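You operate a simulated robot arm through the tools that you are given. There is no shell and no other tool. Be economical: measure what you need, move in short steps, check, and stop when the job is done.

The job below is to be done with a simulated two-armed robot. You get a single attempt, and the scene is never put back.

Task
Gauge film sample R 365, then lay it on the light box and turn the light up high.
Fine: leave the gauge switch on UP and its tray out. Where these are worked on the way, their far stop is far enough and under half their travel is too little: gauge switch.

It is judged by the outcome, as a careful person would: the job done as asked, and still so three seconds after it is handed in. It fails if anything else is knocked over, pushed out of place, dropped, spilled or broken.

Robot
Two 7-joint arms with fingered hands on one trunk, on a base that drives. Base frame: it is fixed to the floor where the robot stands at the start and does not move with it; the origin is under the middle of the robot, x ahead of it, y to its left, z up; the surface under the hand at the start is at about z = 0.76. Units: m, degrees, N and s.
The left shoulder is at the start at [0.06, 0.126, 1.13], the right one opposite. With the tool pointing down near the work surface each hand reaches from about 0.1 to 0.7 m from the robot's upright axis, wherever it stands, measured 20 degrees to its own side. Places, roughly: dimmer dial [0.5, -0.5, 0.8]; gauge switch [0.7, 0.3, 0.9]; gauge tray [0.7, 0.1, 0.8]; gauge tray pocket [0.7, 0.1, 0.8]; heat dial [0.5, 0.3, 0.8]; light box glass [0.5, -0.4, 0.8]; light switch [0.5, -0.5, 0.8]; sealer switch [0.5, 0.3, 0.8]; thickness gauge [0.7, 0.2, 0.8]; zero knob [0.6, 0.3, 0.8]. Payload 2.5 kg a hand.
Tool frame (each hand has its own): the origin (TCP) lies between the finger pads and is the grasp point; the fingertips stand 0.03 m ahead of it; z points along the fingers, y is the line along which they close. Largest opening 0.104 m; the body of the gripper starts 0.035 m behind the TCP. The gripper is a hand of 5 fingers: y runs from the thumb to the fingers, the wrist lies at [-0.015, -0.104, -0.178] in the tool frame, and closing takes about 1.5 s.
Orientation is told as [roll, pitch, yaw] about the base's x, y, z axes, in that order, counted from this pose: with the fingers straight down and the wrist toward the robot, the tool's x, y and z point along [0, 1, 0], [1, 0, 0] and [0, 0, -1] of the base frame.

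Tools
- The arms move only by the tool move_arm. It takes "left_rows", "right_rows" or both (then of equal length, played together; a hand with none holds still); each is text: rows parted by semicolons, each of 6 numbers parted by spaces: the shift along the tool's x, y, z in m, then the turn, a rotation vector about the tool's x, y, z in degrees. In form: tx ty tz wx wy wz; .... A call has 1 to 20 rows; each row is the pose to reach, as a shift and turn from the pose commanded when the call began, along the tool's axes at that moment. "left_claw" and "right_claw" are, for a hand that has rows, the closure, from 0 (fully open) to 1 (shut), set as the call begins (left out, the last holds). Rows are played at 5 a second. More than 0.05 m and 8.6 degrees between two rows, or a gripper value outside its range, and nothing of the call is played. A pose out of reach is approached as far as the arm can. The call stops where the force on the tool passes 40 N (or 10 N more than at its start, if that is more) or the arm is blocked; 0.2 s more then pass. Each finger travels about 0.153 m/s and halts on what it meets, pressing with about 21 N; the grip force reading is that of the motor and also rises with nothing between the fingers. The clock runs only during rows and for 0.2 s after the last one: add rows that repeat a pose to give the fingers time. The reply holds the time, the measured pose of the TCP, the force on the tool along the base axes, the opening and the grip force, in the units named above and with some noise, with the torque about the TCP (base axes, N m) and any sound that the robot's microphone picked up, and new pictures: "show" is both (left out), scene, wrist or none (wrist: the cameras of the hands that moved).
- Cameras (640 x 400 px; columns grow to the right, rows downward): "scene" is now at [0.1319, -0.0185, 1.3493]; the picture's right is [-0.13, -0.99, 0.00], its down [-0.57, 0.07, -0.82] and it looks along [0.81, -0.10, -0.58] (base axes); focal length 248 px, centre (320, 200). "left" rides on the left gripper at [-0.08, -0.078, -0.141] in its tool frame; the picture's right is [-0.78, -0.30, 0.56], its down [0.54, -0.78, 0.33] and it looks along [0.33, 0.56, 0.76] (tool axes); focal length 247 px, centre (320, 200). "right" rides on the right gripper at [0.08, -0.078, -0.141] in its tool frame; the picture's right is [-0.78, 0.30, -0.56], its down [-0.53, -0.78, 0.33] and it looks along [-0.33, 0.56, 0.76] (tool axes); focal length 247 px, centre (320, 200). There is no depth. A picture from a camera that has moved, and an enlarged one, comes with that camera's place and axes in the base frame and with its lens. The place of the scene camera against the robot may be out by one fixed shift of up to 0.018 m in any direction.
- slide_trunk(by): slides the trunk up (or, below 0, down) by that many m; the arms and the scene camera ride with it, the base frame stays. It gives what a move gives, with no picture.
- base_move(legs): drives the robot by 1 to 6 legs, each [ahead, left, turn to the left] in m, m and degrees, along the robot's own axes; the way and the turn of a leg run together, so that a leg with both is an arc; at most 1.5 m and 180 degrees a leg. The arms and the cameras ride along, it lands a little off, and it stops where it bumps. It gives what a move gives, and a new picture of the scene camera.
- hand_shape(shape, hand): the hand has 5 fingers and takes this shape, open, in about a second: jaw (thumb against the fingers, like two jaws); tri (thumb and two fingers); tip (a fingertip pinch); poke (one finger out to press); point (the index stretched); flat (the hand flat); cup (the hand cupped); fist (a fist). The gripper value then closes the fingers along that shape, each until it touches; the sizes above hold for jaw. It gives what a move gives, with no picture.
- aim_head(pan, tilt): turns the head with the scene camera to pan (to the left, within 86 degrees either way) and tilt (down, from -29 to 69), counted from straight ahead of the robot. It gives what a move gives, and a new picture of the scene camera.
- enlarge(camera, box): a new picture of the part [left, top, right, bottom] of that camera's present view, enlarged. The clock stands still meanwhile.
- job_done(): hands the job in; it is judged then, once.

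Work in short steps. Places have to be worked out from the pictures, the camera data and where the tool is seen: move nearer, look again, correct. Check each grasp and each placing, and mend what went wrong. You have 120 turns and 260 pictures in all, those below and enlarged ones among them. Open the grippers and draw the arms clear of the work before you hand the job in, unless the task says otherwise; then end with one line.

The tools are called after "Emit:" by a JSON object that holds its "op" and its "data". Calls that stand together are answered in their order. move_arm: Moves the arms, as the interface text tells. Its arguments: {"type":"object","properties":{"left_rows":{"type":"string"},"left_claw":{"type":"number"},"right_rows":{"type":"string"},"right_claw":{"type":"number"},"show":{"type":"string","enum":["both","scene","wrist","none"]}},"required":[]} The other tools are called the same way: slide_trunk (by) slides the trunk up or down; hand_shape (shape, hand) gives the hand a shape; base_move (legs) drives the base; aim_head (pan, tilt) turns the head that bears the scene camera; enlarge (camera, box) takes an enlarged picture of a part of a camera's view; job_done () hands the job in.

At the start:

```text
clock: 0.0
left_ee_pos: [0.5261, 0.1008, 1.1587]
left_orientation: [-0.1, 0.0, 0.2]
left_ft_force: [0.3, 0.6, 0.1]
left_wrist_torque: [0.0, 0.02, -0.01]
left_finger_gap: 0.1034
left_gripper_force: 0.1
left_shape: jaw
right_ee_pos: [0.3641, -0.3345, 1.1472]
right_orientation: [0.0, -0.1, 0.0]
right_ft_force: [-0.1, 0.7, -0.1]
right_wrist_torque: [0.0, 0.05, -0.04]
right_finger_gap: 0.1037
right_gripper_force: 0.0
right_shape: jaw
trunk travel left (down, up): [-0.525, 0.415]
robot x, y, heading: [-0.0009, 0.0012, 0.2]
head pan, tilt: [-7.2, 35.3]
```

scene: 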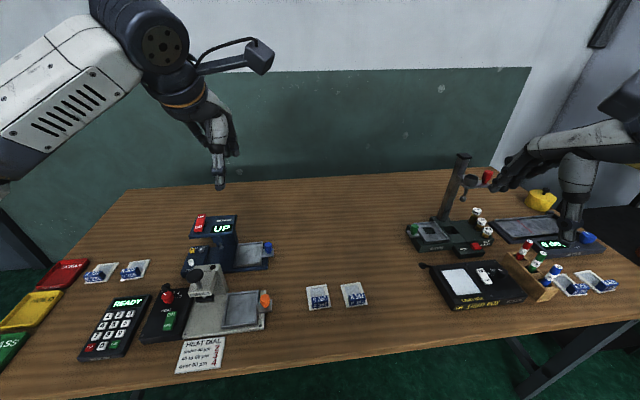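
right: 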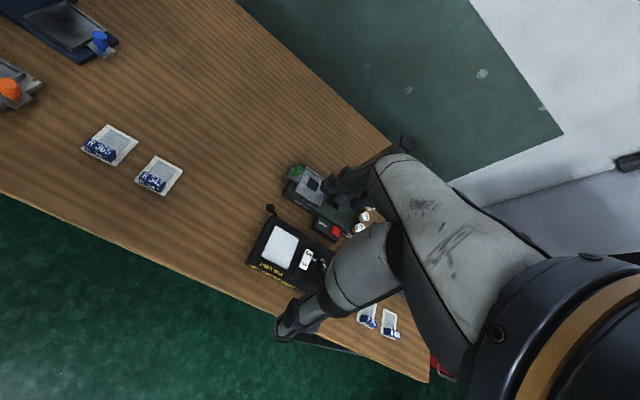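
left: 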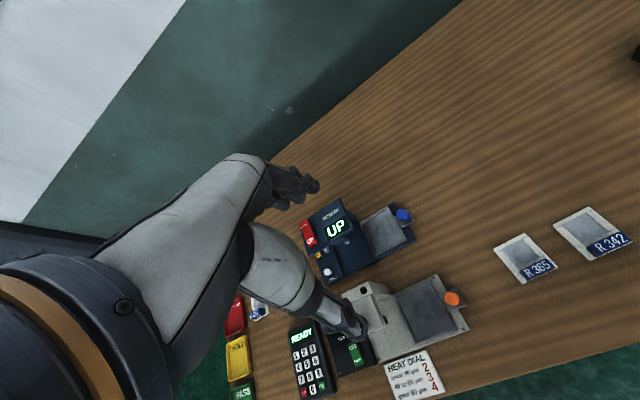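

The R 365 sample seems to be the left one of the middle pair. I'll enlarge the gauge, the samples and the light box.

Emit:
{"op": "enlarge", "data": {"camera": "scene", "box": [170, 200, 290, 275]}}

Emit:
{"op": "enlarge", "data": {"camera": "scene", "box": [290, 260, 390, 322]}}

Emit:
{"op": "enlarge", "data": {"camera": "scene", "box": [400, 200, 630, 344]}}

Emit:
{"op": "enlarge", "data": {"camera": "left", "box": [280, 180, 440, 280]}}

```text
5.33 times, centred on (230, 238) of scene
camera zoom: at [0.1319, -0.0185, 1.3493], right [-0.13, -0.99, 0.0], down [-0.57, 0.07, -0.82], along [0.81, -0.1, -0.58], focal length 1322 px, centre (800, 0)
```

zoom: 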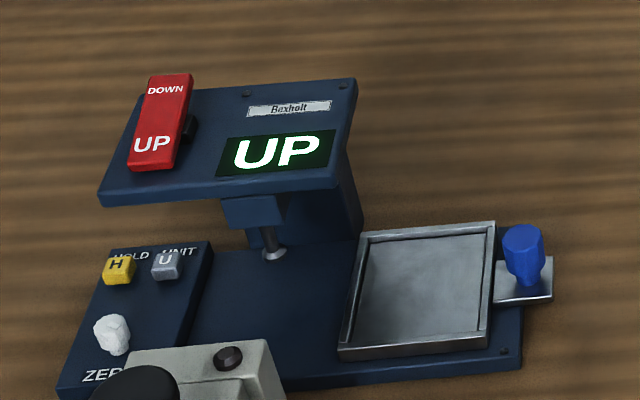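

```text
6.40 times, centred on (340, 291) of scene
camera zoom: at [0.1319, -0.0185, 1.3493], right [-0.13, -0.99, 0.0], down [-0.57, 0.07, -0.82], along [0.81, -0.1, -0.58], focal length 1587 px, centre (192, -382)
```

zoom: 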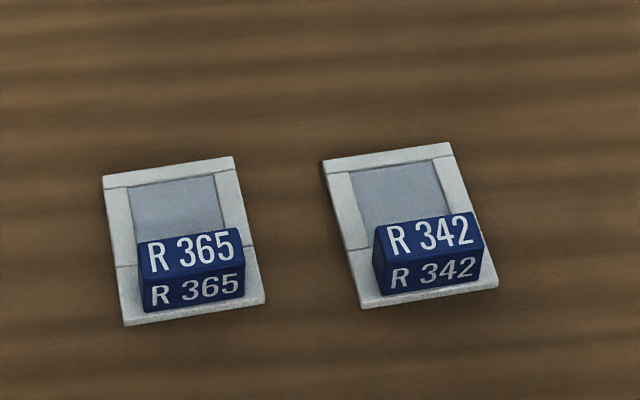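

```text
2.78 times, centred on (515, 272) of scene
camera zoom: at [0.1319, -0.0185, 1.3493], right [-0.13, -0.99, 0.0], down [-0.57, 0.07, -0.82], along [0.81, -0.1, -0.58], focal length 689 px, centre (-222, 0)
```

zoom: 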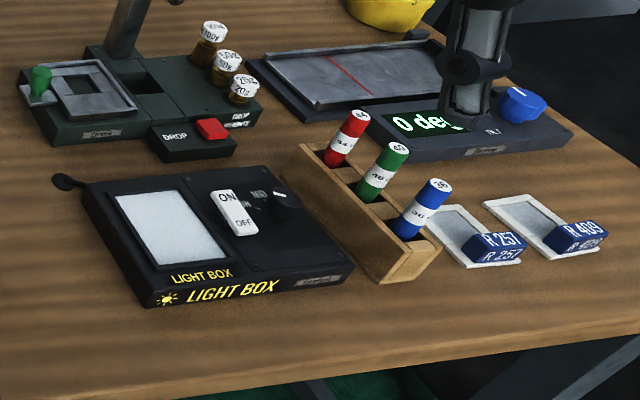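

```text
4.00 times, centred on (360, 230) of left
camera zoom: at [0.45, 0.0203, 1.2984], right [-0.3, -0.78, -0.56], down [-0.78, 0.53, -0.33], along [0.55, 0.33, -0.76], focal length 988 px, centre (160, 80)
```

zoom: 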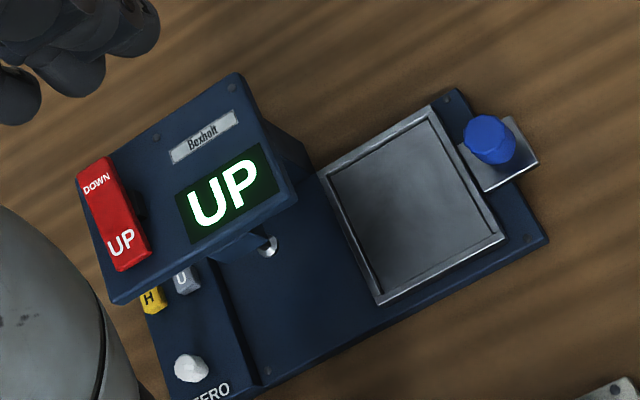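

The R 365 tab is at about (0.49, -0.065, 0.78), on the side of the mount near the robot. The gauge reads UP, its tray is out with the knob on its right, and the pocket is at about (0.665, 0.125). I'll bring the left hand above the tab.

Emit:
{"op": "move_arm", "data": {"left_rows": "-0.028 -0.006 0.033 0 0 0; -0.055 -0.012 0.067 0 0 0; -0.083 -0.018 0.1 0 0 0; -0.111 -0.024 0.133 0 0 0; -0.138 -0.03 0.167 0 0 0; -0.166 -0.036 0.2 0 0 0; -0.166 -0.036 0.24 0 0 0; -0.166 -0.036 0.24 0 0 0", "left_claw": 0.3}}

```text
clock: 1.8
left_ee_pos: [0.4916, -0.0651, 0.9152]
left_orientation: [-0.1, 0.0, 0.0]
left_ft_force: [-0.1, -0.1, -0.6]
left_wrist_torque: [0.0, -0.02, -0.02]
left_finger_gap: 0.0734
left_gripper_force: 0.0
left_shape: jaw
right_ee_pos: [0.3648, -0.3343, 1.1463]
right_orientation: [0.0, 0.0, 0.0]
right_ft_force: [-0.8, 0.3, 0.0]
right_wrist_torque: [0.01, 0.0, -0.01]
right_finger_gap: 0.1037
right_gripper_force: 0.1
right_shape: jaw
trunk travel left (down, up): [-0.525, 0.415]
robot x, y, heading: [0.0002, 0.0009, -0.1]
head pan, tilt: [-7.2, 35.3]
camera scene: at [0.1319, -0.0185, 1.3493], right [-0.13, -0.99, 0.0], down [-0.57, 0.07, -0.82], along [0.81, -0.1, -0.58], focal length 248 px, centre (320, 200)
camera left: at [0.4137, -0.1461, 1.0563], right [-0.3, -0.78, -0.56], down [-0.78, 0.53, -0.33], along [0.56, 0.33, -0.76], focal length 247 px, centre (320, 200)
```

scene: 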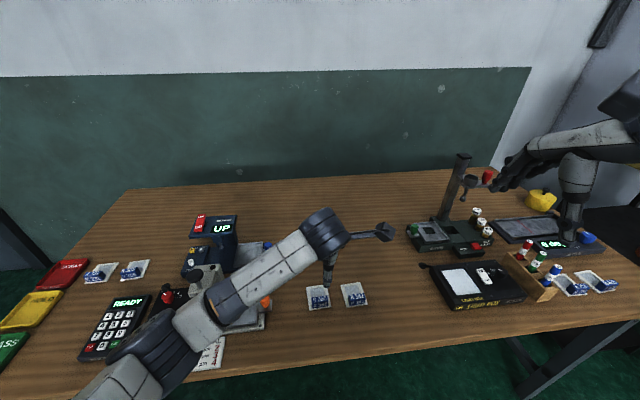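
left: 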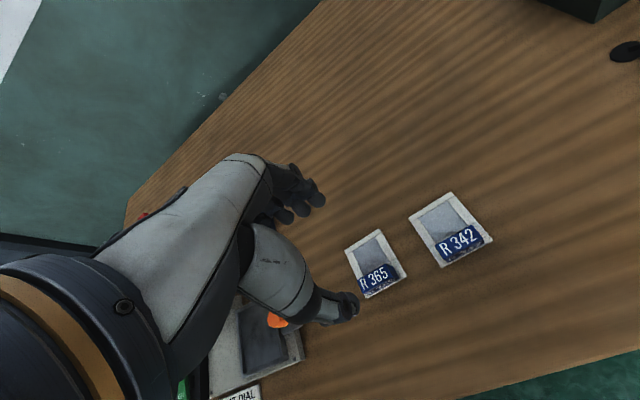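

From the wrist view the tab is at about (0.484, -0.055), with the mount yawed roughly +2.5°. I'll correct for that, go lower and look closely.

Emit:
{"op": "move_arm", "data": {"left_rows": "0.005 -0.004 0.03 0 0 -2.5; 0.010 -0.0076 0.065 0 0 -2.5; 0.010 -0.0076 0.065 0 0 -2.5", "left_claw": 0.4, "show": "wrist"}}

Emit:
{"op": "enlarge", "data": {"camera": "scene", "box": [270, 220, 390, 320]}}

Emit:
{"op": "enlarge", "data": {"camera": "left", "box": [250, 150, 450, 350]}}

```text
clock: 2.6
left_ee_pos: [0.484, -0.0543, 0.8505]
left_orientation: [0.1, -0.1, 2.5]
left_ft_force: [0.1, 0.2, 0.4]
left_wrist_torque: [0.02, -0.02, -0.05]
left_finger_gap: 0.0627
left_gripper_force: 0.0
left_shape: jaw
right_ee_pos: [0.3642, -0.3333, 1.1486]
right_orientation: [0.0, -0.1, 0.0]
right_ft_force: [-0.4, 0.6, -0.4]
right_wrist_torque: [-0.01, 0.01, -0.01]
right_finger_gap: 0.1036
right_gripper_force: 0.0
right_shape: jaw
trunk travel left (down, up): [-0.525, 0.415]
robot x, y, heading: [-0.0014, -0.0014, 0.4]
head pan, tilt: [-7.2, 35.3]
camera left: at [0.4101, -0.1385, 0.9914], right [-0.26, -0.79, -0.56], down [-0.8, 0.5, -0.33], along [0.54, 0.36, -0.76], focal length 247 px, centre (320, 200)
```

left: 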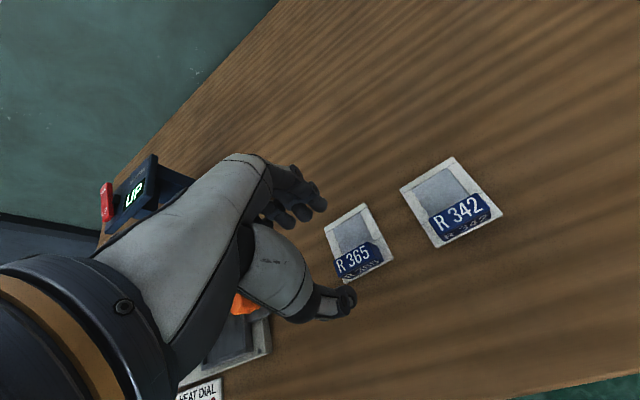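

```text
4.00 times, centred on (330, 270) of scene
camera zoom: at [0.1319, -0.0186, 1.3493], right [-0.13, -0.99, 0.0], down [-0.57, 0.07, -0.82], along [0.81, -0.1, -0.58], focal length 992 px, centre (280, -80)
```

zoom: 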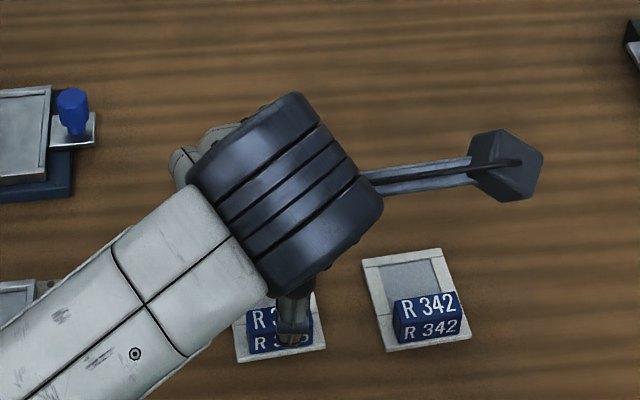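

```text
2.00 times, centred on (350, 250) of left
camera zoom: at [0.4101, -0.1385, 0.9914], right [-0.26, -0.79, -0.56], down [-0.8, 0.5, -0.33], along [0.54, 0.36, -0.76], focal length 494 px, centre (260, 100)
```

zoom: 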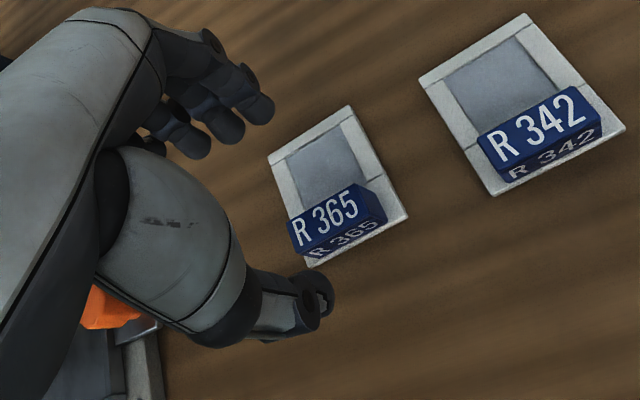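

The tab top comes out at about (0.480, -0.053, 0.78). I'll descend so the fingertips are about 8 mm above the table, then look before closing.

Emit:
{"op": "move_arm", "data": {"left_rows": "0.001 -0.004 0.02 0 0 0; 0.001 -0.004 0.04 0 0 0; 0.001 -0.004 0.052 0 0 0; 0.001 -0.004 0.052 0 0 0", "show": "none"}}

Emit:
{"op": "enlarge", "data": {"camera": "left", "box": [240, 150, 440, 350]}}

```text
clock: 3.6
left_ee_pos: [0.4804, -0.0556, 0.7989]
left_orientation: [0.0, 0.1, 2.6]
left_ft_force: [-0.4, 0.8, -0.7]
left_wrist_torque: [-0.03, -0.02, 0.02]
left_finger_gap: 0.0628
left_gripper_force: 0.1
left_shape: jaw
right_ee_pos: [0.3645, -0.3319, 1.1472]
right_orientation: [0.0, 0.0, 0.0]
right_ft_force: [0.2, 0.0, -0.1]
right_wrist_torque: [0.01, 0.0, -0.02]
right_finger_gap: 0.1036
right_gripper_force: 0.0
right_shape: jaw
trunk travel left (down, up): [-0.525, 0.415]
robot x, y, heading: [-0.0034, -0.0, 0.0]
head pan, tilt: [-7.2, 35.3]
```

```text
2.00 times, centred on (340, 250) of left
camera zoom: at [0.4063, -0.1386, 0.9414], right [-0.26, -0.79, -0.56], down [-0.8, 0.5, -0.33], along [0.54, 0.36, -0.76], focal length 494 px, centre (280, 100)
```

zoom: 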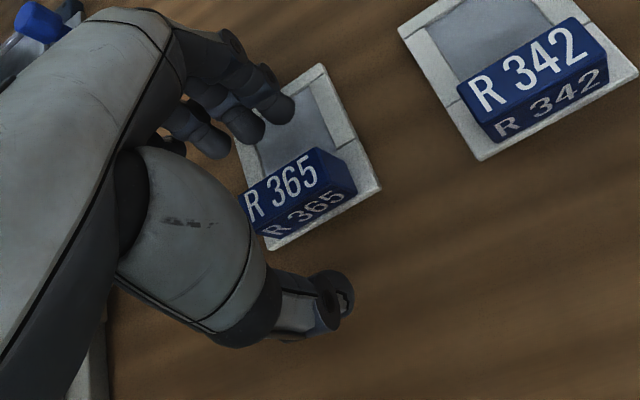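

The thumb and fingers straddle the tab about evenly. I'll close on it.

Emit:
{"op": "move_arm", "data": {"left_rows": "0 0 0 0 0 0; 0 0 0 0 0 0; 0 0 0 0 0 0; 0 0 0 0 0 0; 0 0 0 0 0 0; 0 0 0 0 0 0; 0 0 0 0 0 0; 0 0 0 0 0 0", "left_claw": 1, "show": "none"}}

Emit:
{"op": "enlarge", "data": {"camera": "left", "box": [240, 150, 440, 350]}}

```text
clock: 5.4
left_ee_pos: [0.4801, -0.0546, 0.8008]
left_orientation: [-0.1, -0.1, 2.6]
left_ft_force: [-0.5, 0.6, 0.6]
left_wrist_torque: [0.02, -0.05, -0.01]
left_finger_gap: 0.0109
left_gripper_force: 20.8
left_shape: jaw
right_ee_pos: [0.3641, -0.3328, 1.1468]
right_orientation: [0.0, 0.1, 0.0]
right_ft_force: [0.8, 0.1, -0.4]
right_wrist_torque: [0.02, -0.02, 0.01]
right_finger_gap: 0.1038
right_gripper_force: 0.0
right_shape: jaw
trunk travel left (down, up): [-0.525, 0.415]
robot x, y, heading: [-0.0003, 0.001, -0.1]
head pan, tilt: [-7.2, 35.3]
```

```text
2.00 times, centred on (340, 250) of left
camera zoom: at [0.4063, -0.1386, 0.9417], right [-0.26, -0.79, -0.56], down [-0.8, 0.5, -0.33], along [0.54, 0.36, -0.76], focal length 494 px, centre (280, 100)
```

zoom: 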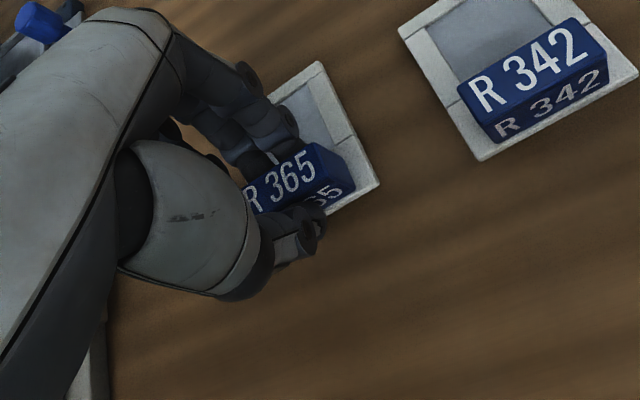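

The grip holds at 20.8 N on an 11 mm tab. I'll lift and carry it over to near the gauge tray, removing the yaw on the way.

Emit:
{"op": "move_arm", "data": {"left_rows": "0 0 -0.03 0 0 0; 0 0 -0.07 0 0 0; 0 0 -0.11 0 0 0; 0.03 0.03 -0.13 0 0 0.5; 0.06 0.06 -0.13 0 0 1; 0.09 0.09 -0.13 0 0 1.5; 0.12 0.115 -0.13 0 0 2; 0.15 0.138 -0.13 0 0 2.5; 0.178 0.158 -0.13 0 0 2.5; 0.178 0.158 -0.13 0 0 2.5"}}

Emit:
{"op": "enlarge", "data": {"camera": "left", "box": [180, 130, 500, 330]}}

Emit:
{"op": "enlarge", "data": {"camera": "scene", "box": [170, 180, 330, 280]}}

```text
clock: 7.6
left_ee_pos: [0.6287, 0.1298, 0.9281]
left_orientation: [-0.1, 0.0, 0.1]
left_ft_force: [0.8, -0.4, 0.3]
left_wrist_torque: [-0.05, 0.01, 0.01]
left_finger_gap: 0.0114
left_gripper_force: 21.0
left_shape: jaw
right_ee_pos: [0.3647, -0.3338, 1.1463]
right_orientation: [0.0, -0.1, 0.0]
right_ft_force: [0.4, 0.3, 0.6]
right_wrist_torque: [-0.03, 0.0, 0.03]
right_finger_gap: 0.1037
right_gripper_force: 0.0
right_shape: jaw
trunk travel left (down, up): [-0.525, 0.415]
robot x, y, heading: [0.0009, -0.0005, 0.2]
head pan, tilt: [-7.2, 35.3]
camera scene: at [0.1319, -0.0186, 1.3493], right [-0.13, -0.99, 0.0], down [-0.57, 0.07, -0.82], along [0.81, -0.1, -0.58], focal length 248 px, centre (320, 200)
camera left: at [0.5515, 0.0499, 1.0705], right [-0.3, -0.78, -0.56], down [-0.78, 0.53, -0.33], along [0.56, 0.33, -0.76], focal length 247 px, centre (320, 200)
```

scene: 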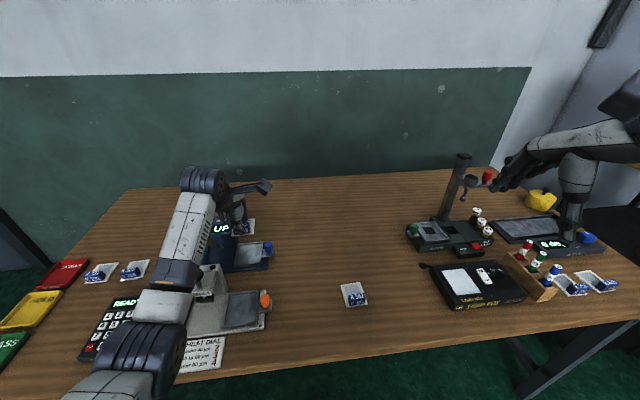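
left: 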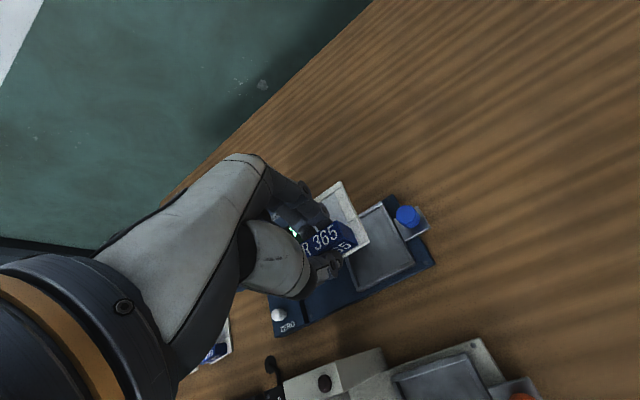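

```text
2.00 times, centred on (340, 230) of left
camera zoom: at [0.5515, 0.0499, 1.0705], right [-0.3, -0.78, -0.56], down [-0.78, 0.53, -0.33], along [0.56, 0.33, -0.76], focal length 494 px, centre (280, 140)
```

zoom: 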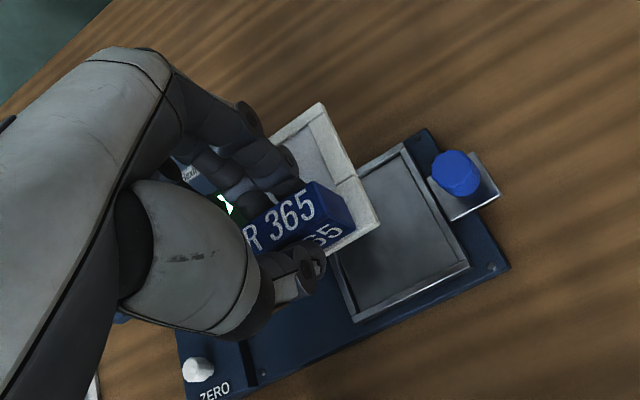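

```text
4.00 times, centred on (250, 230) of scene
camera zoom: at [0.1319, -0.0186, 1.3493], right [-0.13, -0.99, 0.0], down [-0.57, 0.07, -0.82], along [0.81, -0.1, -0.58], focal length 992 px, centre (600, 80)
```

zoom: 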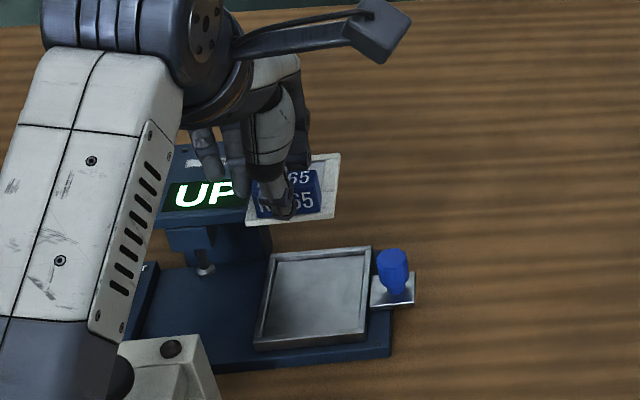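

The tray centre is at about (0.6585, 0.131), with its rim near z = 0.79, and the mount is still yawed about +2° relative to it. The gauge head's right edge is near y = 0.16, so I'll go down gradually and check.

Emit:
{"op": "move_arm", "data": {"left_rows": "0.002 0.003 0.01 0 0 1; 0.0035 0.005 0.02 0 0 2; 0.0035 0.005 0.035 0 0 2; 0.0035 0.005 0.035 0 0 2", "show": "none"}}

Emit:
{"op": "enlarge", "data": {"camera": "left", "box": [180, 130, 500, 330]}}

Emit:
{"op": "enlarge", "data": {"camera": "scene", "box": [180, 190, 292, 260]}}

```text
clock: 8.6
left_ee_pos: [0.6337, 0.1338, 0.8941]
left_orientation: [-0.1, 0.0, -1.9]
left_ft_force: [-0.3, 0.8, -0.4]
left_wrist_torque: [0.02, 0.0, 0.03]
left_finger_gap: 0.0116
left_gripper_force: 20.3
left_shape: jaw
right_ee_pos: [0.3638, -0.3331, 1.1465]
right_orientation: [0.0, 0.0, 0.0]
right_ft_force: [0.2, 0.4, -0.2]
right_wrist_torque: [0.03, -0.01, -0.06]
right_finger_gap: 0.1035
right_gripper_force: 0.0
right_shape: jaw
trunk travel left (down, up): [-0.525, 0.415]
robot x, y, heading: [0.0031, -0.0029, -0.2]
head pan, tilt: [-7.2, 35.3]
```

```text
2.00 times, centred on (340, 230) of left
camera zoom: at [0.5539, 0.0562, 1.0359], right [-0.32, -0.77, -0.56], down [-0.76, 0.56, -0.33], along [0.57, 0.31, -0.76], focal length 494 px, centre (280, 140)
```

zoom: 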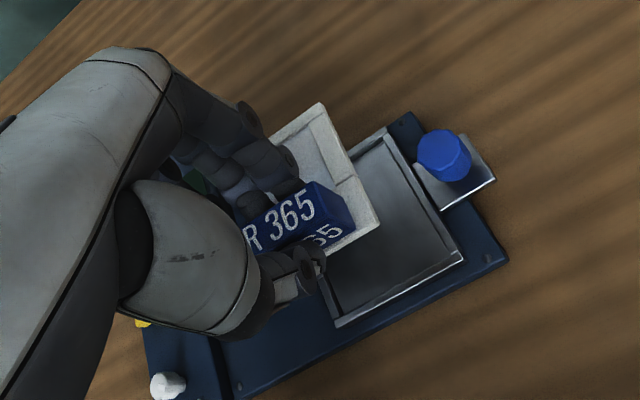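

```text
5.71 times, centred on (236, 225) of scene
camera zoom: at [0.1319, -0.0185, 1.3493], right [-0.13, -0.99, 0.0], down [-0.57, 0.07, -0.82], along [0.81, -0.1, -0.58], focal length 1417 px, centre (800, 57)
```

zoom: 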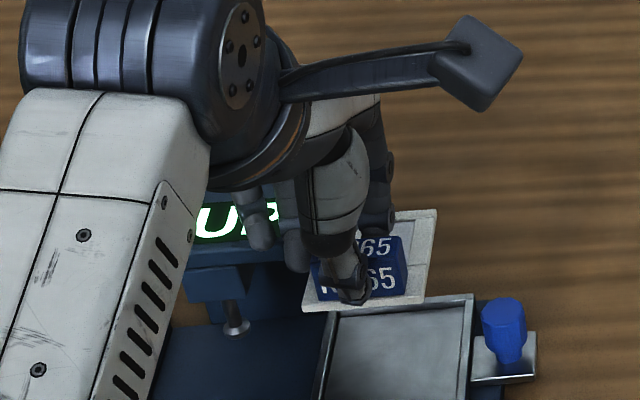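

The left hand's unused fingers would hit the gauge head. The right hand is mirrored, so its spare fingers would face away from the head. I'll lay the sample down on the free table at (0.48, -0.015) and later pick it up with the right hand after shifting the base left.

Emit:
{"op": "move_arm", "data": {"left_rows": "0 0 -0.04 0 0 0; -0.03 -0.03 -0.05 0 0 0; -0.06 -0.06 -0.05 0 0 0; -0.09 -0.09 -0.04 0 0 0; -0.12 -0.12 -0.02 0 0 0; -0.154 -0.149 0.0 0 0 0; -0.154 -0.149 0.04 0 0 0; -0.154 -0.149 0.07 0 0 0; -0.154 -0.149 0.085 0 0 0; -0.154 -0.149 0.092 0 0 0; -0.154 -0.149 0.092 0 0 0", "show": "wrist"}}

```text
clock: 11.0
left_ee_pos: [0.4943, 0.0005, 0.8136]
left_orientation: [1.2, -1.8, -1.0]
left_ft_force: [-1.3, 0.4, -0.3]
left_wrist_torque: [-0.01, 0.02, 0.01]
left_finger_gap: 0.0113
left_gripper_force: 21.7
left_shape: jaw
right_ee_pos: [0.3643, -0.3326, 1.1476]
right_orientation: [0.0, 0.0, 0.1]
right_ft_force: [0.3, -0.4, -0.1]
right_wrist_torque: [0.03, -0.01, -0.01]
right_finger_gap: 0.1033
right_gripper_force: 0.0
right_shape: jaw
trunk travel left (down, up): [-0.525, 0.415]
robot x, y, heading: [0.0017, 0.0039, -0.0]
head pan, tilt: [-7.2, 35.3]
camera left: at [0.411, -0.0822, 0.9506], right [-0.29, -0.76, -0.58], down [-0.76, 0.56, -0.35], along [0.59, 0.34, -0.74], focal length 247 px, centre (320, 200)
```

left: 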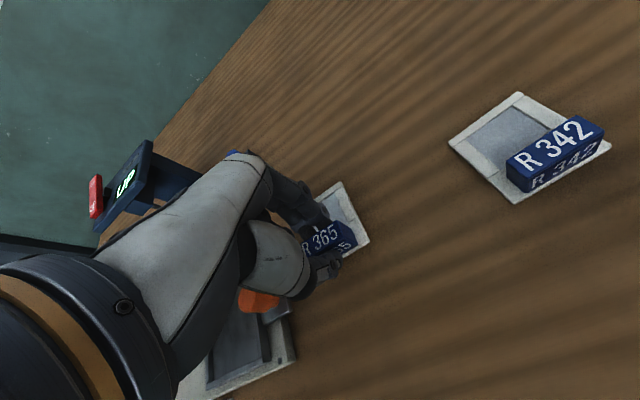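

The hand ended about 15 mm short of its commanded pose and slightly tilted. I'll check what the arm is near.

Emit:
{"op": "enlarge", "data": {"camera": "scene", "box": [80, 200, 400, 400]}}

```text
2.00 times, centred on (240, 300) of scene
camera zoom: at [0.1319, -0.0185, 1.3493], right [-0.13, -0.99, 0.0], down [-0.57, 0.07, -0.82], along [0.81, -0.1, -0.58], focal length 496 px, centre (480, 0)
```

zoom: 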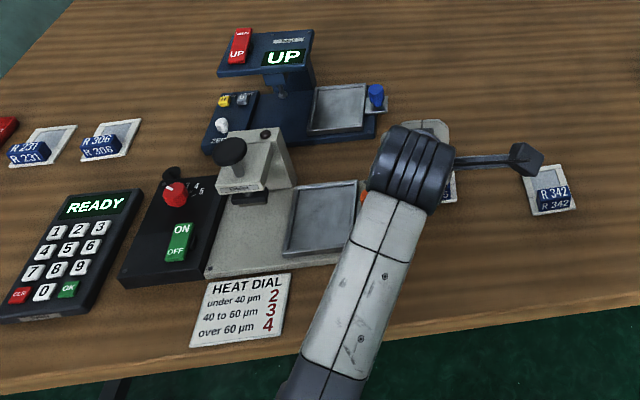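

Nothing is obviously touching, but the orange knob is close to the hand. I'll lift straight up a little and read the pose again.

Emit:
{"op": "move_arm", "data": {"left_rows": "0 0 -0.02 0 0 0; 0 0 -0.04 0 0 0; 0 0 -0.04 0 0 0; 0 0 -0.04 0 0 0", "show": "wrist"}}

```text
clock: 12.2
left_ee_pos: [0.4855, 0.0172, 0.8307]
left_orientation: [4.3, 0.1, -0.3]
left_ft_force: [1.1, -0.1, -0.3]
left_wrist_torque: [-0.02, 0.0, 0.0]
left_finger_gap: 0.0111
left_gripper_force: 20.8
left_shape: jaw
right_ee_pos: [0.3631, -0.3334, 1.1471]
right_orientation: [-0.1, -0.1, -0.1]
right_ft_force: [-0.6, 0.1, 0.0]
right_wrist_torque: [0.01, -0.02, -0.02]
right_finger_gap: 0.1038
right_gripper_force: 0.0
right_shape: jaw
trunk travel left (down, up): [-0.525, 0.415]
robot x, y, heading: [0.0037, 0.001, -0.0]
head pan, tilt: [-7.2, 35.3]
stopped in row 4 (left hand): the arm was blocked; the commanded pose is now the measured one
camera left: at [0.4077, -0.0726, 0.9662], right [-0.3, -0.73, -0.61], down [-0.77, 0.56, -0.29], along [0.56, 0.39, -0.74], focal length 247 px, centre (320, 200)
```

left: 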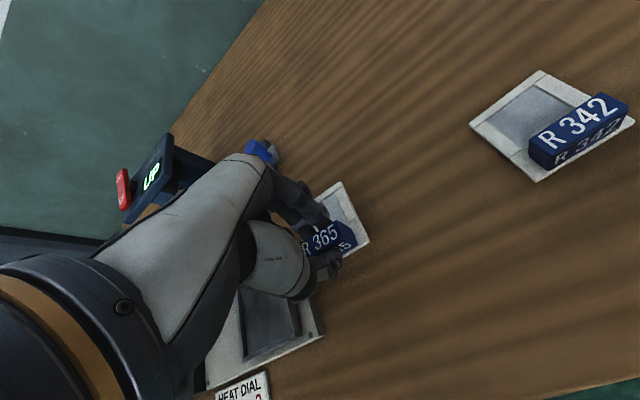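

The arm was blocked and drifted to +y. I'll turn the head to look at the elbow and forearm.

Emit:
{"op": "aim_head", "data": {"pan": 15, "tilt": 60}}

```text
clock: 13.1
left_ee_pos: [0.4852, 0.0163, 0.8292]
left_orientation: [4.1, 0.1, -0.3]
left_ft_force: [0.6, 0.3, 0.0]
left_wrist_torque: [-0.01, -0.03, 0.01]
left_finger_gap: 0.0111
left_gripper_force: 21.2
left_shape: jaw
right_ee_pos: [0.3641, -0.3331, 1.1459]
right_orientation: [0.0, 0.0, 0.0]
right_ft_force: [-0.5, 0.4, 0.0]
right_wrist_torque: [0.01, 0.01, 0.03]
right_finger_gap: 0.1038
right_gripper_force: 0.0
right_shape: jaw
trunk travel left (down, up): [-0.525, 0.415]
robot x, y, heading: [-0.0013, -0.0019, -0.2]
head pan, tilt: [15.0, 60.0]
camera scene: at [0.1092, 0.0097, 1.3156], right [0.26, -0.97, 0.0], down [-0.84, -0.22, -0.5], along [0.48, 0.13, -0.87], focal length 248 px, centre (320, 200)
```

scene: 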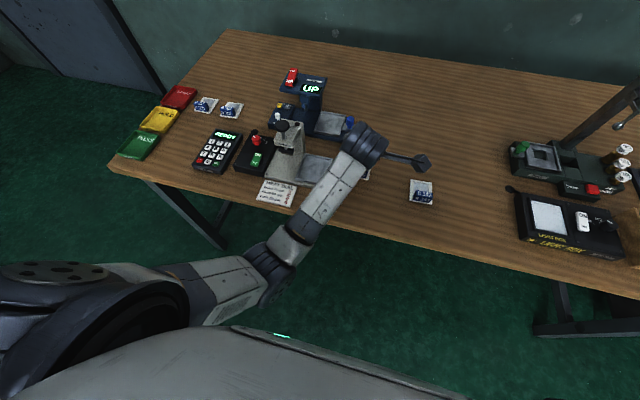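

The upper arm is hugging the chest, probably in a joint-limit or self-contact posture. I'll move the hand up, forward and left to relax the elbow.

Emit:
{"op": "move_arm", "data": {"left_rows": "0.01 0.02 -0.03 0 0 0; 0.02 0.04 -0.06 0 0 0; 0.03 0.06 -0.1 0 -2 0; 0.03 0.08 -0.13 0 -4 0; 0.03 0.08 -0.13 0 -4 0", "show": "scene"}}

```text
clock: 14.3
left_ee_pos: [0.5651, 0.0374, 0.9642]
left_orientation: [-0.2, 0.1, -0.4]
left_ft_force: [1.0, -0.1, -0.6]
left_wrist_torque: [-0.02, 0.03, 0.02]
left_finger_gap: 0.0115
left_gripper_force: 21.2
left_shape: jaw
right_ee_pos: [0.3642, -0.334, 1.1463]
right_orientation: [0.0, 0.0, 0.0]
right_ft_force: [1.4, 0.1, 0.4]
right_wrist_torque: [0.01, 0.0, 0.02]
right_finger_gap: 0.1033
right_gripper_force: 0.0
right_shape: jaw
trunk travel left (down, up): [-0.525, 0.415]
robot x, y, heading: [0.0037, -0.0004, -0.0]
head pan, tilt: [15.0, 60.0]
camera scene: at [0.1091, 0.0098, 1.3156], right [0.26, -0.97, 0.0], down [-0.84, -0.22, -0.5], along [0.48, 0.13, -0.87], focal length 248 px, centre (320, 200)
```

scene: 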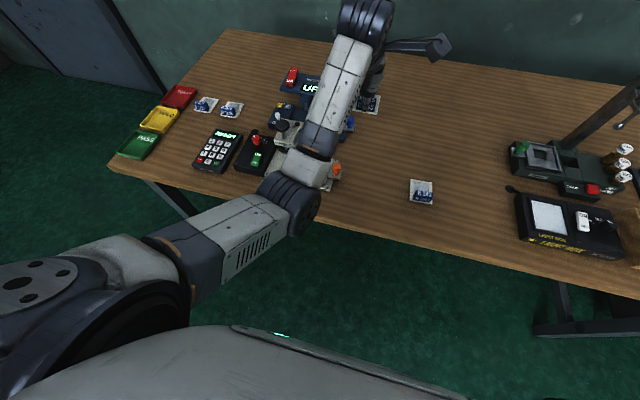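

Free again. I'll set the sample down farther out, at about (0.565, -0.02), where the elbow has room.

Emit:
{"op": "move_arm", "data": {"left_rows": "-0.03 0 0.03 0 0 0; -0.058 0 0.06 0 0 0; -0.058 0 0.1 0 0 0; -0.058 0 0.13 0 0 0; -0.058 0 0.15 0 0 0; -0.058 0 0.161 0 0 0; -0.058 0 0.161 0 0 0", "show": "wrist"}}

```text
clock: 16.1
left_ee_pos: [0.5822, 0.0106, 0.8123]
left_orientation: [1.8, -1.6, 1.9]
left_ft_force: [0.6, 0.2, -0.6]
left_wrist_torque: [0.0, -0.01, 0.0]
left_finger_gap: 0.011
left_gripper_force: 21.2
left_shape: jaw
right_ee_pos: [0.3631, -0.3344, 1.1457]
right_orientation: [0.0, 0.0, -0.1]
right_ft_force: [0.8, 0.4, 0.1]
right_wrist_torque: [0.01, 0.02, 0.0]
right_finger_gap: 0.1039
right_gripper_force: 0.1
right_shape: jaw
trunk travel left (down, up): [-0.525, 0.415]
robot x, y, heading: [0.0016, 0.0002, 0.2]
head pan, tilt: [15.0, 60.0]
stopped in row 7 (left hand): the arm was blocked; the commanded pose is now the measured one
camera left: at [0.5032, -0.0772, 0.9477], right [-0.25, -0.77, -0.59], down [-0.79, 0.52, -0.34], along [0.56, 0.38, -0.73], focal length 247 px, centre (320, 200)
```

left: 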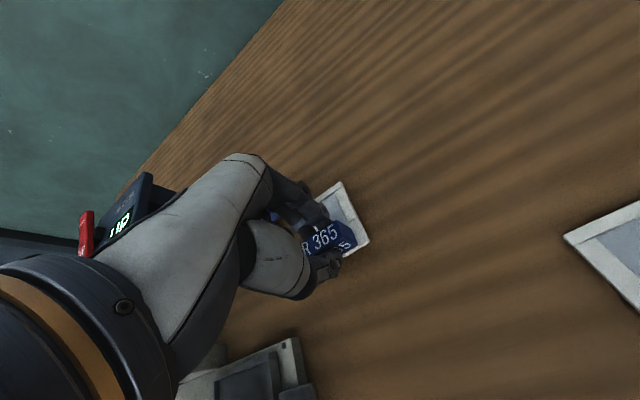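

Blocked again, this time at z ≈ 0.81. I'll look at the forearm near the sealer and the table edge.

Emit:
{"op": "enlarge", "data": {"camera": "scene", "box": [200, 50, 440, 300]}}

```text
1.60 times, centred on (320, 175) of scene
camera zoom: at [0.1092, 0.01, 1.3155], right [0.26, -0.97, 0.0], down [-0.84, -0.22, -0.5], along [0.48, 0.13, -0.87], focal length 397 px, centre (320, 240)
```

zoom: 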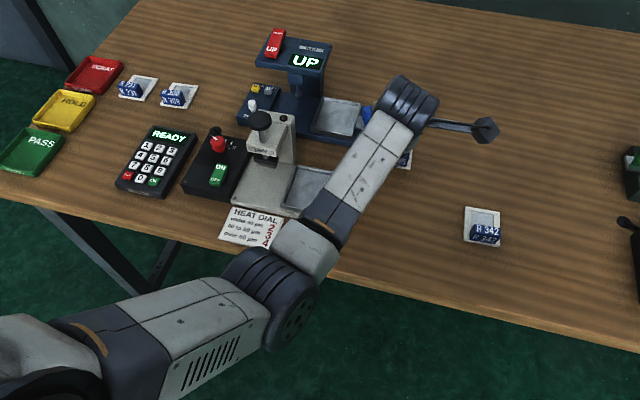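

The elbow hangs low, so the forearm bears on the table edge or the sealer tray. I'll lift off and raise the trunk, so the forearm comes down more steeply.

Emit:
{"op": "move_arm", "data": {"left_rows": "0 0 -0.03 0 0 0; 0 0.01 -0.07 0 0 -2; 0 0.01 -0.11 0 -1.8 -2; 0 0.01 -0.11 0 -1.8 -2", "show": "none"}}

Emit:
{"op": "slide_trunk", "data": {"by": 0.22}}

Emit:
{"op": "aim_head", "data": {"pan": 5, "tilt": 50}}

```text
clock: 17.1
left_ee_pos: [0.5913, 0.0143, 0.9204]
left_orientation: [0.7, -1.7, 4.5]
left_ft_force: [-0.2, -0.1, -0.3]
left_wrist_torque: [0.01, -0.01, -0.01]
left_finger_gap: 0.0113
left_gripper_force: 21.4
left_shape: jaw
right_ee_pos: [0.3634, -0.3332, 1.1474]
right_orientation: [0.0, 0.0, 0.0]
right_ft_force: [-0.1, 0.1, 0.3]
right_wrist_torque: [0.04, 0.01, 0.0]
right_finger_gap: 0.1036
right_gripper_force: 0.1
right_shape: jaw
trunk travel left (down, up): [-0.525, 0.415]
robot x, y, heading: [-0.0022, 0.0036, -0.1]
head pan, tilt: [15.0, 60.0]
```

```text
clock: 19.4
left_ee_pos: [0.5916, 0.0137, 1.1415]
left_orientation: [0.6, -1.7, 4.4]
left_ft_force: [0.1, -0.6, -0.6]
left_wrist_torque: [-0.03, -0.01, 0.04]
left_finger_gap: 0.0113
left_gripper_force: 20.9
left_shape: jaw
right_ee_pos: [0.3642, -0.3318, 1.3675]
right_orientation: [0.0, 0.0, -0.1]
right_ft_force: [-0.2, 0.4, -0.4]
right_wrist_torque: [0.01, -0.01, -0.01]
right_finger_gap: 0.1034
right_gripper_force: 0.0
right_shape: jaw
trunk travel left (down, up): [-0.745, 0.195]
robot x, y, heading: [0.0025, 0.0025, 0.1]
head pan, tilt: [15.0, 60.0]
```

```text
clock: 20.1
left_ee_pos: [0.5918, 0.0143, 1.1413]
left_orientation: [0.5, -1.7, 4.7]
left_ft_force: [0.6, 0.0, -1.0]
left_wrist_torque: [0.04, -0.01, 0.0]
left_finger_gap: 0.0114
left_gripper_force: 20.8
left_shape: jaw
right_ee_pos: [0.3631, -0.3344, 1.3667]
right_orientation: [0.0, 0.1, 0.0]
right_ft_force: [-0.5, -0.4, 0.6]
right_wrist_torque: [-0.01, 0.01, -0.01]
right_finger_gap: 0.1032
right_gripper_force: 0.0
right_shape: jaw
trunk travel left (down, up): [-0.745, 0.195]
robot x, y, heading: [0.001, -0.003, 0.0]
head pan, tilt: [5.0, 50.0]
camera scene: at [0.1214, -0.0007, 1.5481], right [0.09, -1.0, 0.0], down [-0.76, -0.07, -0.64], along [0.64, 0.06, -0.77], focal length 248 px, centre (320, 200)
```

scene: 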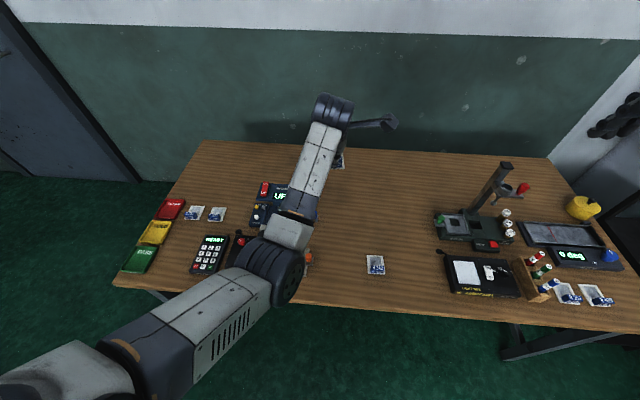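

The arm is clear now. I'll level the hand and come down above the free spot at (0.57, -0.02), stopping short.

Emit:
{"op": "move_arm", "data": {"left_rows": "-0.01 -0.008 0.045 0.6 -0.2 1.5; -0.02 -0.016 0.09 1.2 -0.4 3; -0.032 -0.023 0.135 1.7 -0.6 4.6; -0.032 -0.023 0.18 1.7 -0.6 4.6; -0.032 -0.023 0.225 1.7 -0.6 4.6; -0.032 -0.023 0.27 1.7 -0.6 4.6; -0.032 -0.023 0.29 1.7 -0.6 4.6; -0.032 -0.023 0.29 1.7 -0.6 4.6"}}

```text
clock: 21.9
left_ee_pos: [0.5602, -0.0189, 0.8683]
left_orientation: [-0.9, 0.0, -0.8]
left_ft_force: [0.7, -0.4, -0.4]
left_wrist_torque: [0.02, -0.03, 0.01]
left_finger_gap: 0.0113
left_gripper_force: 21.1
left_shape: jaw
left hand out of reach, approached as far as the arm can: row 6, 7, 8
right_ee_pos: [0.3634, -0.3334, 1.3665]
right_orientation: [0.0, -0.1, -0.1]
right_ft_force: [0.1, 0.2, 0.0]
right_wrist_torque: [0.04, 0.0, -0.04]
right_finger_gap: 0.1035
right_gripper_force: 0.1
right_shape: jaw
trunk travel left (down, up): [-0.745, 0.195]
robot x, y, heading: [0.0004, -0.0015, -0.0]
head pan, tilt: [5.0, 50.0]
camera scene: at [0.1214, -0.0009, 1.5481], right [0.09, -1.0, 0.0], down [-0.76, -0.07, -0.64], along [0.64, 0.06, -0.77], focal length 248 px, centre (320, 200)
camera left: at [0.4816, -0.0952, 1.0114], right [-0.31, -0.78, -0.54], down [-0.77, 0.54, -0.34], along [0.56, 0.31, -0.77], focal length 247 px, centre (320, 200)
```

scene: 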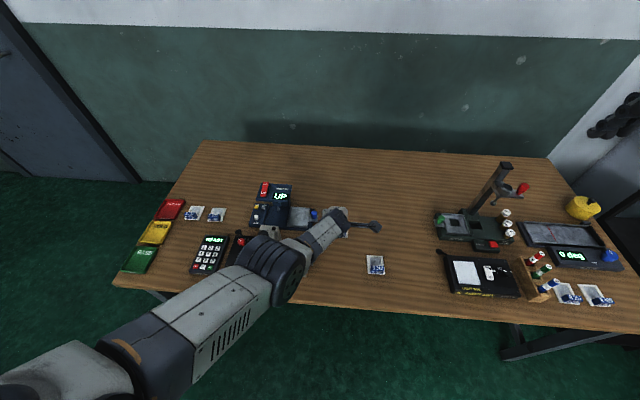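
left: 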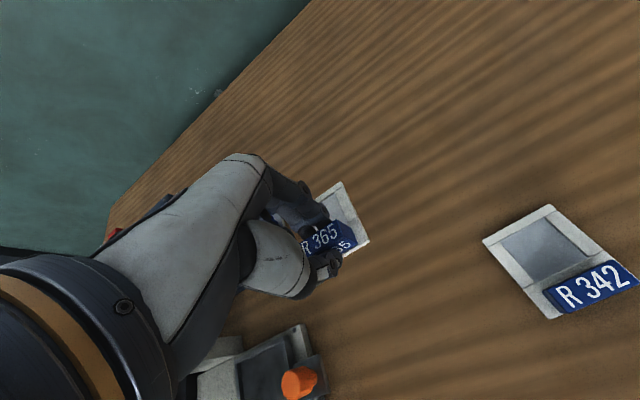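

Only the reach limits it now. Lowering the trunk carries the hand straight down, so I'll slide it down 0.065.

Emit:
{"op": "slide_trunk", "data": {"by": -0.065}}

Emit:
{"op": "enlarge", "data": {"camera": "left", "box": [180, 130, 500, 330]}}

```text
clock: 23.0
left_ee_pos: [0.5588, -0.0172, 0.8025]
left_orientation: [-0.7, 0.1, -0.8]
left_ft_force: [0.3, 0.2, 0.8]
left_wrist_torque: [0.05, -0.02, -0.01]
left_finger_gap: 0.0113
left_gripper_force: 21.8
left_shape: jaw
right_ee_pos: [0.3634, -0.3337, 1.3027]
right_orientation: [-0.1, 0.0, 0.0]
right_ft_force: [-0.4, 1.2, 0.7]
right_wrist_torque: [-0.02, 0.0, -0.02]
right_finger_gap: 0.1037
right_gripper_force: 0.0
right_shape: jaw
trunk travel left (down, up): [-0.68, 0.26]
robot x, y, heading: [0.003, -0.0039, -0.3]
head pan, tilt: [5.0, 50.0]
```

```text
2.00 times, centred on (340, 230) of left
camera zoom: at [0.4804, -0.0948, 0.9448], right [-0.31, -0.78, -0.55], down [-0.77, 0.54, -0.34], along [0.56, 0.32, -0.77], focal length 494 px, centre (280, 140)
```

zoom: 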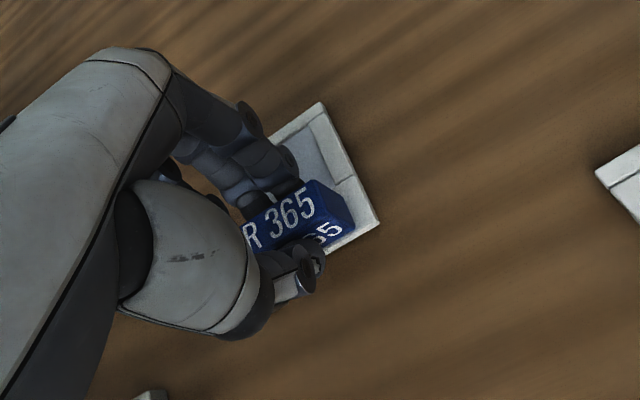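

It's at or within about 2 mm of the table. I'll release and draw the hand up and back.

Emit:
{"op": "slide_trunk", "data": {"by": -0.002}}

Emit:
{"op": "move_arm", "data": {"left_rows": "0 0 0 0 0 0; 0 0 0 0 0 0; 0 0 0 0 0 0; 0 0 -0.03 0 0 0; 0 0 -0.07 0 0 0; 0 0 -0.11 0 0 0; 0.03 0 -0.15 0 0 0; 0.06 -0.02 -0.19 0 0 0; 0.1 -0.04 -0.22 0 0 0; 0.14 -0.06 -0.25 0 0 0; 0.18 -0.08 -0.27 0 0 0; 0.22 -0.1 -0.28 0 0 0", "left_claw": 0.35}}

```text
clock: 23.5
left_ee_pos: [0.5589, -0.018, 0.801]
left_orientation: [-0.7, 0.1, -0.9]
left_ft_force: [0.1, -0.3, 1.8]
left_wrist_torque: [0.03, -0.11, -0.01]
left_finger_gap: 0.0114
left_gripper_force: 21.6
left_shape: jaw
right_ee_pos: [0.3629, -0.3341, 1.2995]
right_orientation: [0.0, 0.1, 0.0]
right_ft_force: [1.0, 0.3, -0.3]
right_wrist_torque: [0.01, 0.01, 0.0]
right_finger_gap: 0.1038
right_gripper_force: 0.0
right_shape: jaw
trunk travel left (down, up): [-0.678, 0.262]
robot x, y, heading: [0.0017, -0.0015, -0.2]
head pan, tilt: [5.0, 50.0]
```

```text
refused: row 8 steps farther than a row can; nothing moved
```

Row 8 was too long a step, so I'll shorten the steps.

Emit:
{"op": "move_arm", "data": {"left_rows": "0 0 0 0 0 0; 0 0 0 0 0 0; 0 0 0 0 0 0; 0 0 -0.03 0 0 0; 0 0 -0.07 0 0 0; 0 0 -0.11 0 0 0; 0.02 0 -0.15 0 0 0; 0.04 -0.01 -0.19 0 0 0; 0.07 -0.02 -0.22 0 0 0; 0.11 -0.03 -0.24 0 0 0; 0.15 -0.05 -0.26 0 0 0; 0.19 -0.07 -0.27 0 0 0; 0.23 -0.09 -0.28 0 0 0", "left_claw": 0.35}}

```text
clock: 26.3
left_ee_pos: [0.6871, 0.2497, 1.0814]
left_orientation: [-1.0, 0.2, -1.2]
left_ft_force: [0.0, 0.4, -0.1]
left_wrist_torque: [-0.02, 0.01, -0.04]
left_finger_gap: 0.0671
left_gripper_force: 0.0
left_shape: jaw
left hand out of reach, approached as far as the arm can: row 4, 5, 6, 7, 8, 9, 10, 11, 12, 13
right_ee_pos: [0.3628, -0.3312, 1.301]
right_orientation: [-0.1, 0.0, 0.1]
right_ft_force: [-1.0, -0.2, -0.1]
right_wrist_torque: [-0.02, -0.01, 0.01]
right_finger_gap: 0.1036
right_gripper_force: 0.0
right_shape: jaw
trunk travel left (down, up): [-0.678, 0.262]
robot x, y, heading: [0.0013, 0.0008, -0.1]
head pan, tilt: [5.0, 50.0]
camera scene: at [0.1207, 0.0015, 1.4812], right [0.09, -1.0, 0.0], down [-0.76, -0.07, -0.64], along [0.64, 0.05, -0.77], focal length 248 px, centre (320, 200)
camera left: at [0.6078, 0.1742, 1.2243], right [-0.31, -0.78, -0.54], down [-0.77, 0.54, -0.34], along [0.56, 0.31, -0.77], focal length 247 px, centre (320, 200)
```

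scene: 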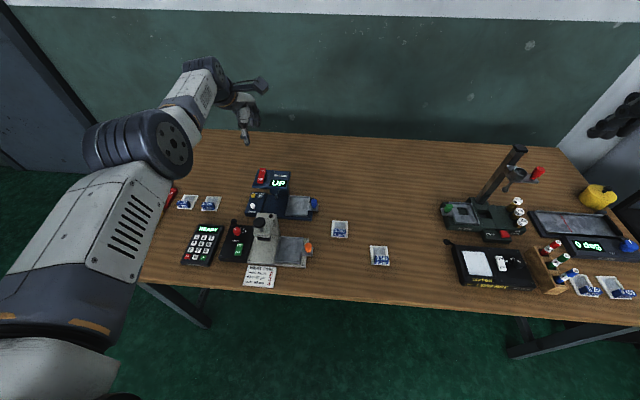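
left: 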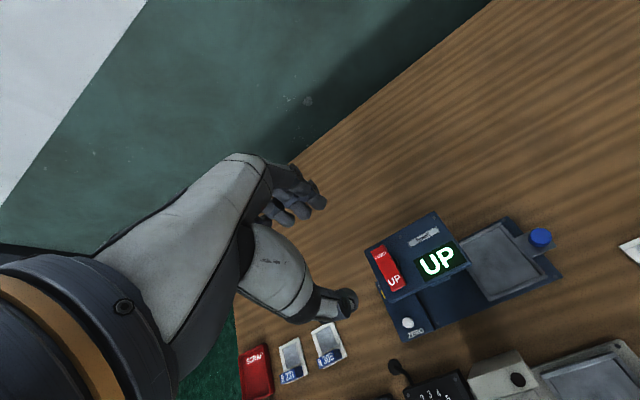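

The sample lies cleanly on the table and the gauge and sealer look undisturbed. I'll drive the base left about 0.28 m so the right hand faces the gauge.

Emit:
{"op": "base_move", "data": {"legs": [[0, 0.28, 0]]}}

Emit:
{"op": "slide_trunk", "data": {"by": -0.05}}

```text
clock: 28.2
left_ee_pos: [0.6877, 0.5203, 1.081]
left_orientation: [-1.0, 0.2, -1.3]
left_ft_force: [0.0, -0.2, 0.4]
left_wrist_torque: [-0.06, 0.03, -0.02]
left_finger_gap: 0.0673
left_gripper_force: 0.0
left_shape: jaw
right_ee_pos: [0.3628, -0.0601, 1.3008]
right_orientation: [0.0, 0.0, -0.2]
right_ft_force: [-0.6, 0.0, -0.1]
right_wrist_torque: [-0.03, 0.03, -0.01]
right_finger_gap: 0.1037
right_gripper_force: 0.0
right_shape: jaw
trunk travel left (down, up): [-0.678, 0.262]
robot x, y, heading: [0.0014, 0.2738, -0.3]
head pan, tilt: [5.0, 50.0]
camera scene: at [0.1219, 0.2739, 1.4811], right [0.08, -1.0, 0.0], down [-0.76, -0.06, -0.64], along [0.64, 0.05, -0.77], focal length 248 px, centre (320, 200)
```

scene: 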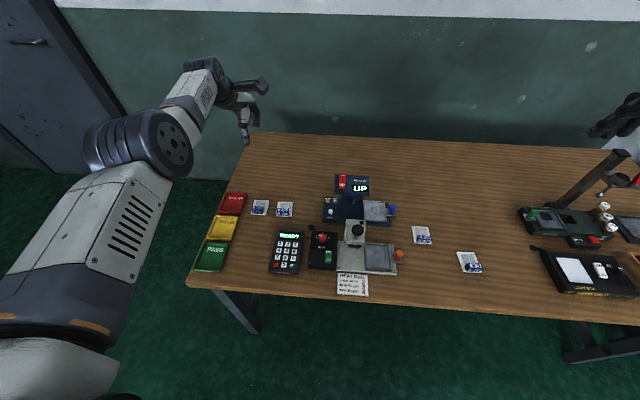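

```text
clock: 29.1
left_ee_pos: [0.6878, 0.5203, 1.0318]
left_orientation: [-0.9, 0.2, -1.2]
left_ft_force: [-0.4, 0.3, 0.2]
left_wrist_torque: [0.01, -0.01, -0.04]
left_finger_gap: 0.0674
left_gripper_force: 0.0
left_shape: jaw
right_ee_pos: [0.3624, -0.0598, 1.2511]
right_orientation: [0.0, 0.0, -0.3]
right_ft_force: [-0.5, 0.6, -0.5]
right_wrist_torque: [0.01, 0.0, 0.0]
right_finger_gap: 0.1036
right_gripper_force: 0.1
right_shape: jaw
trunk travel left (down, up): [-0.628, 0.312]
robot x, y, heading: [0.0017, 0.2771, -0.4]
head pan, tilt: [5.0, 50.0]
```

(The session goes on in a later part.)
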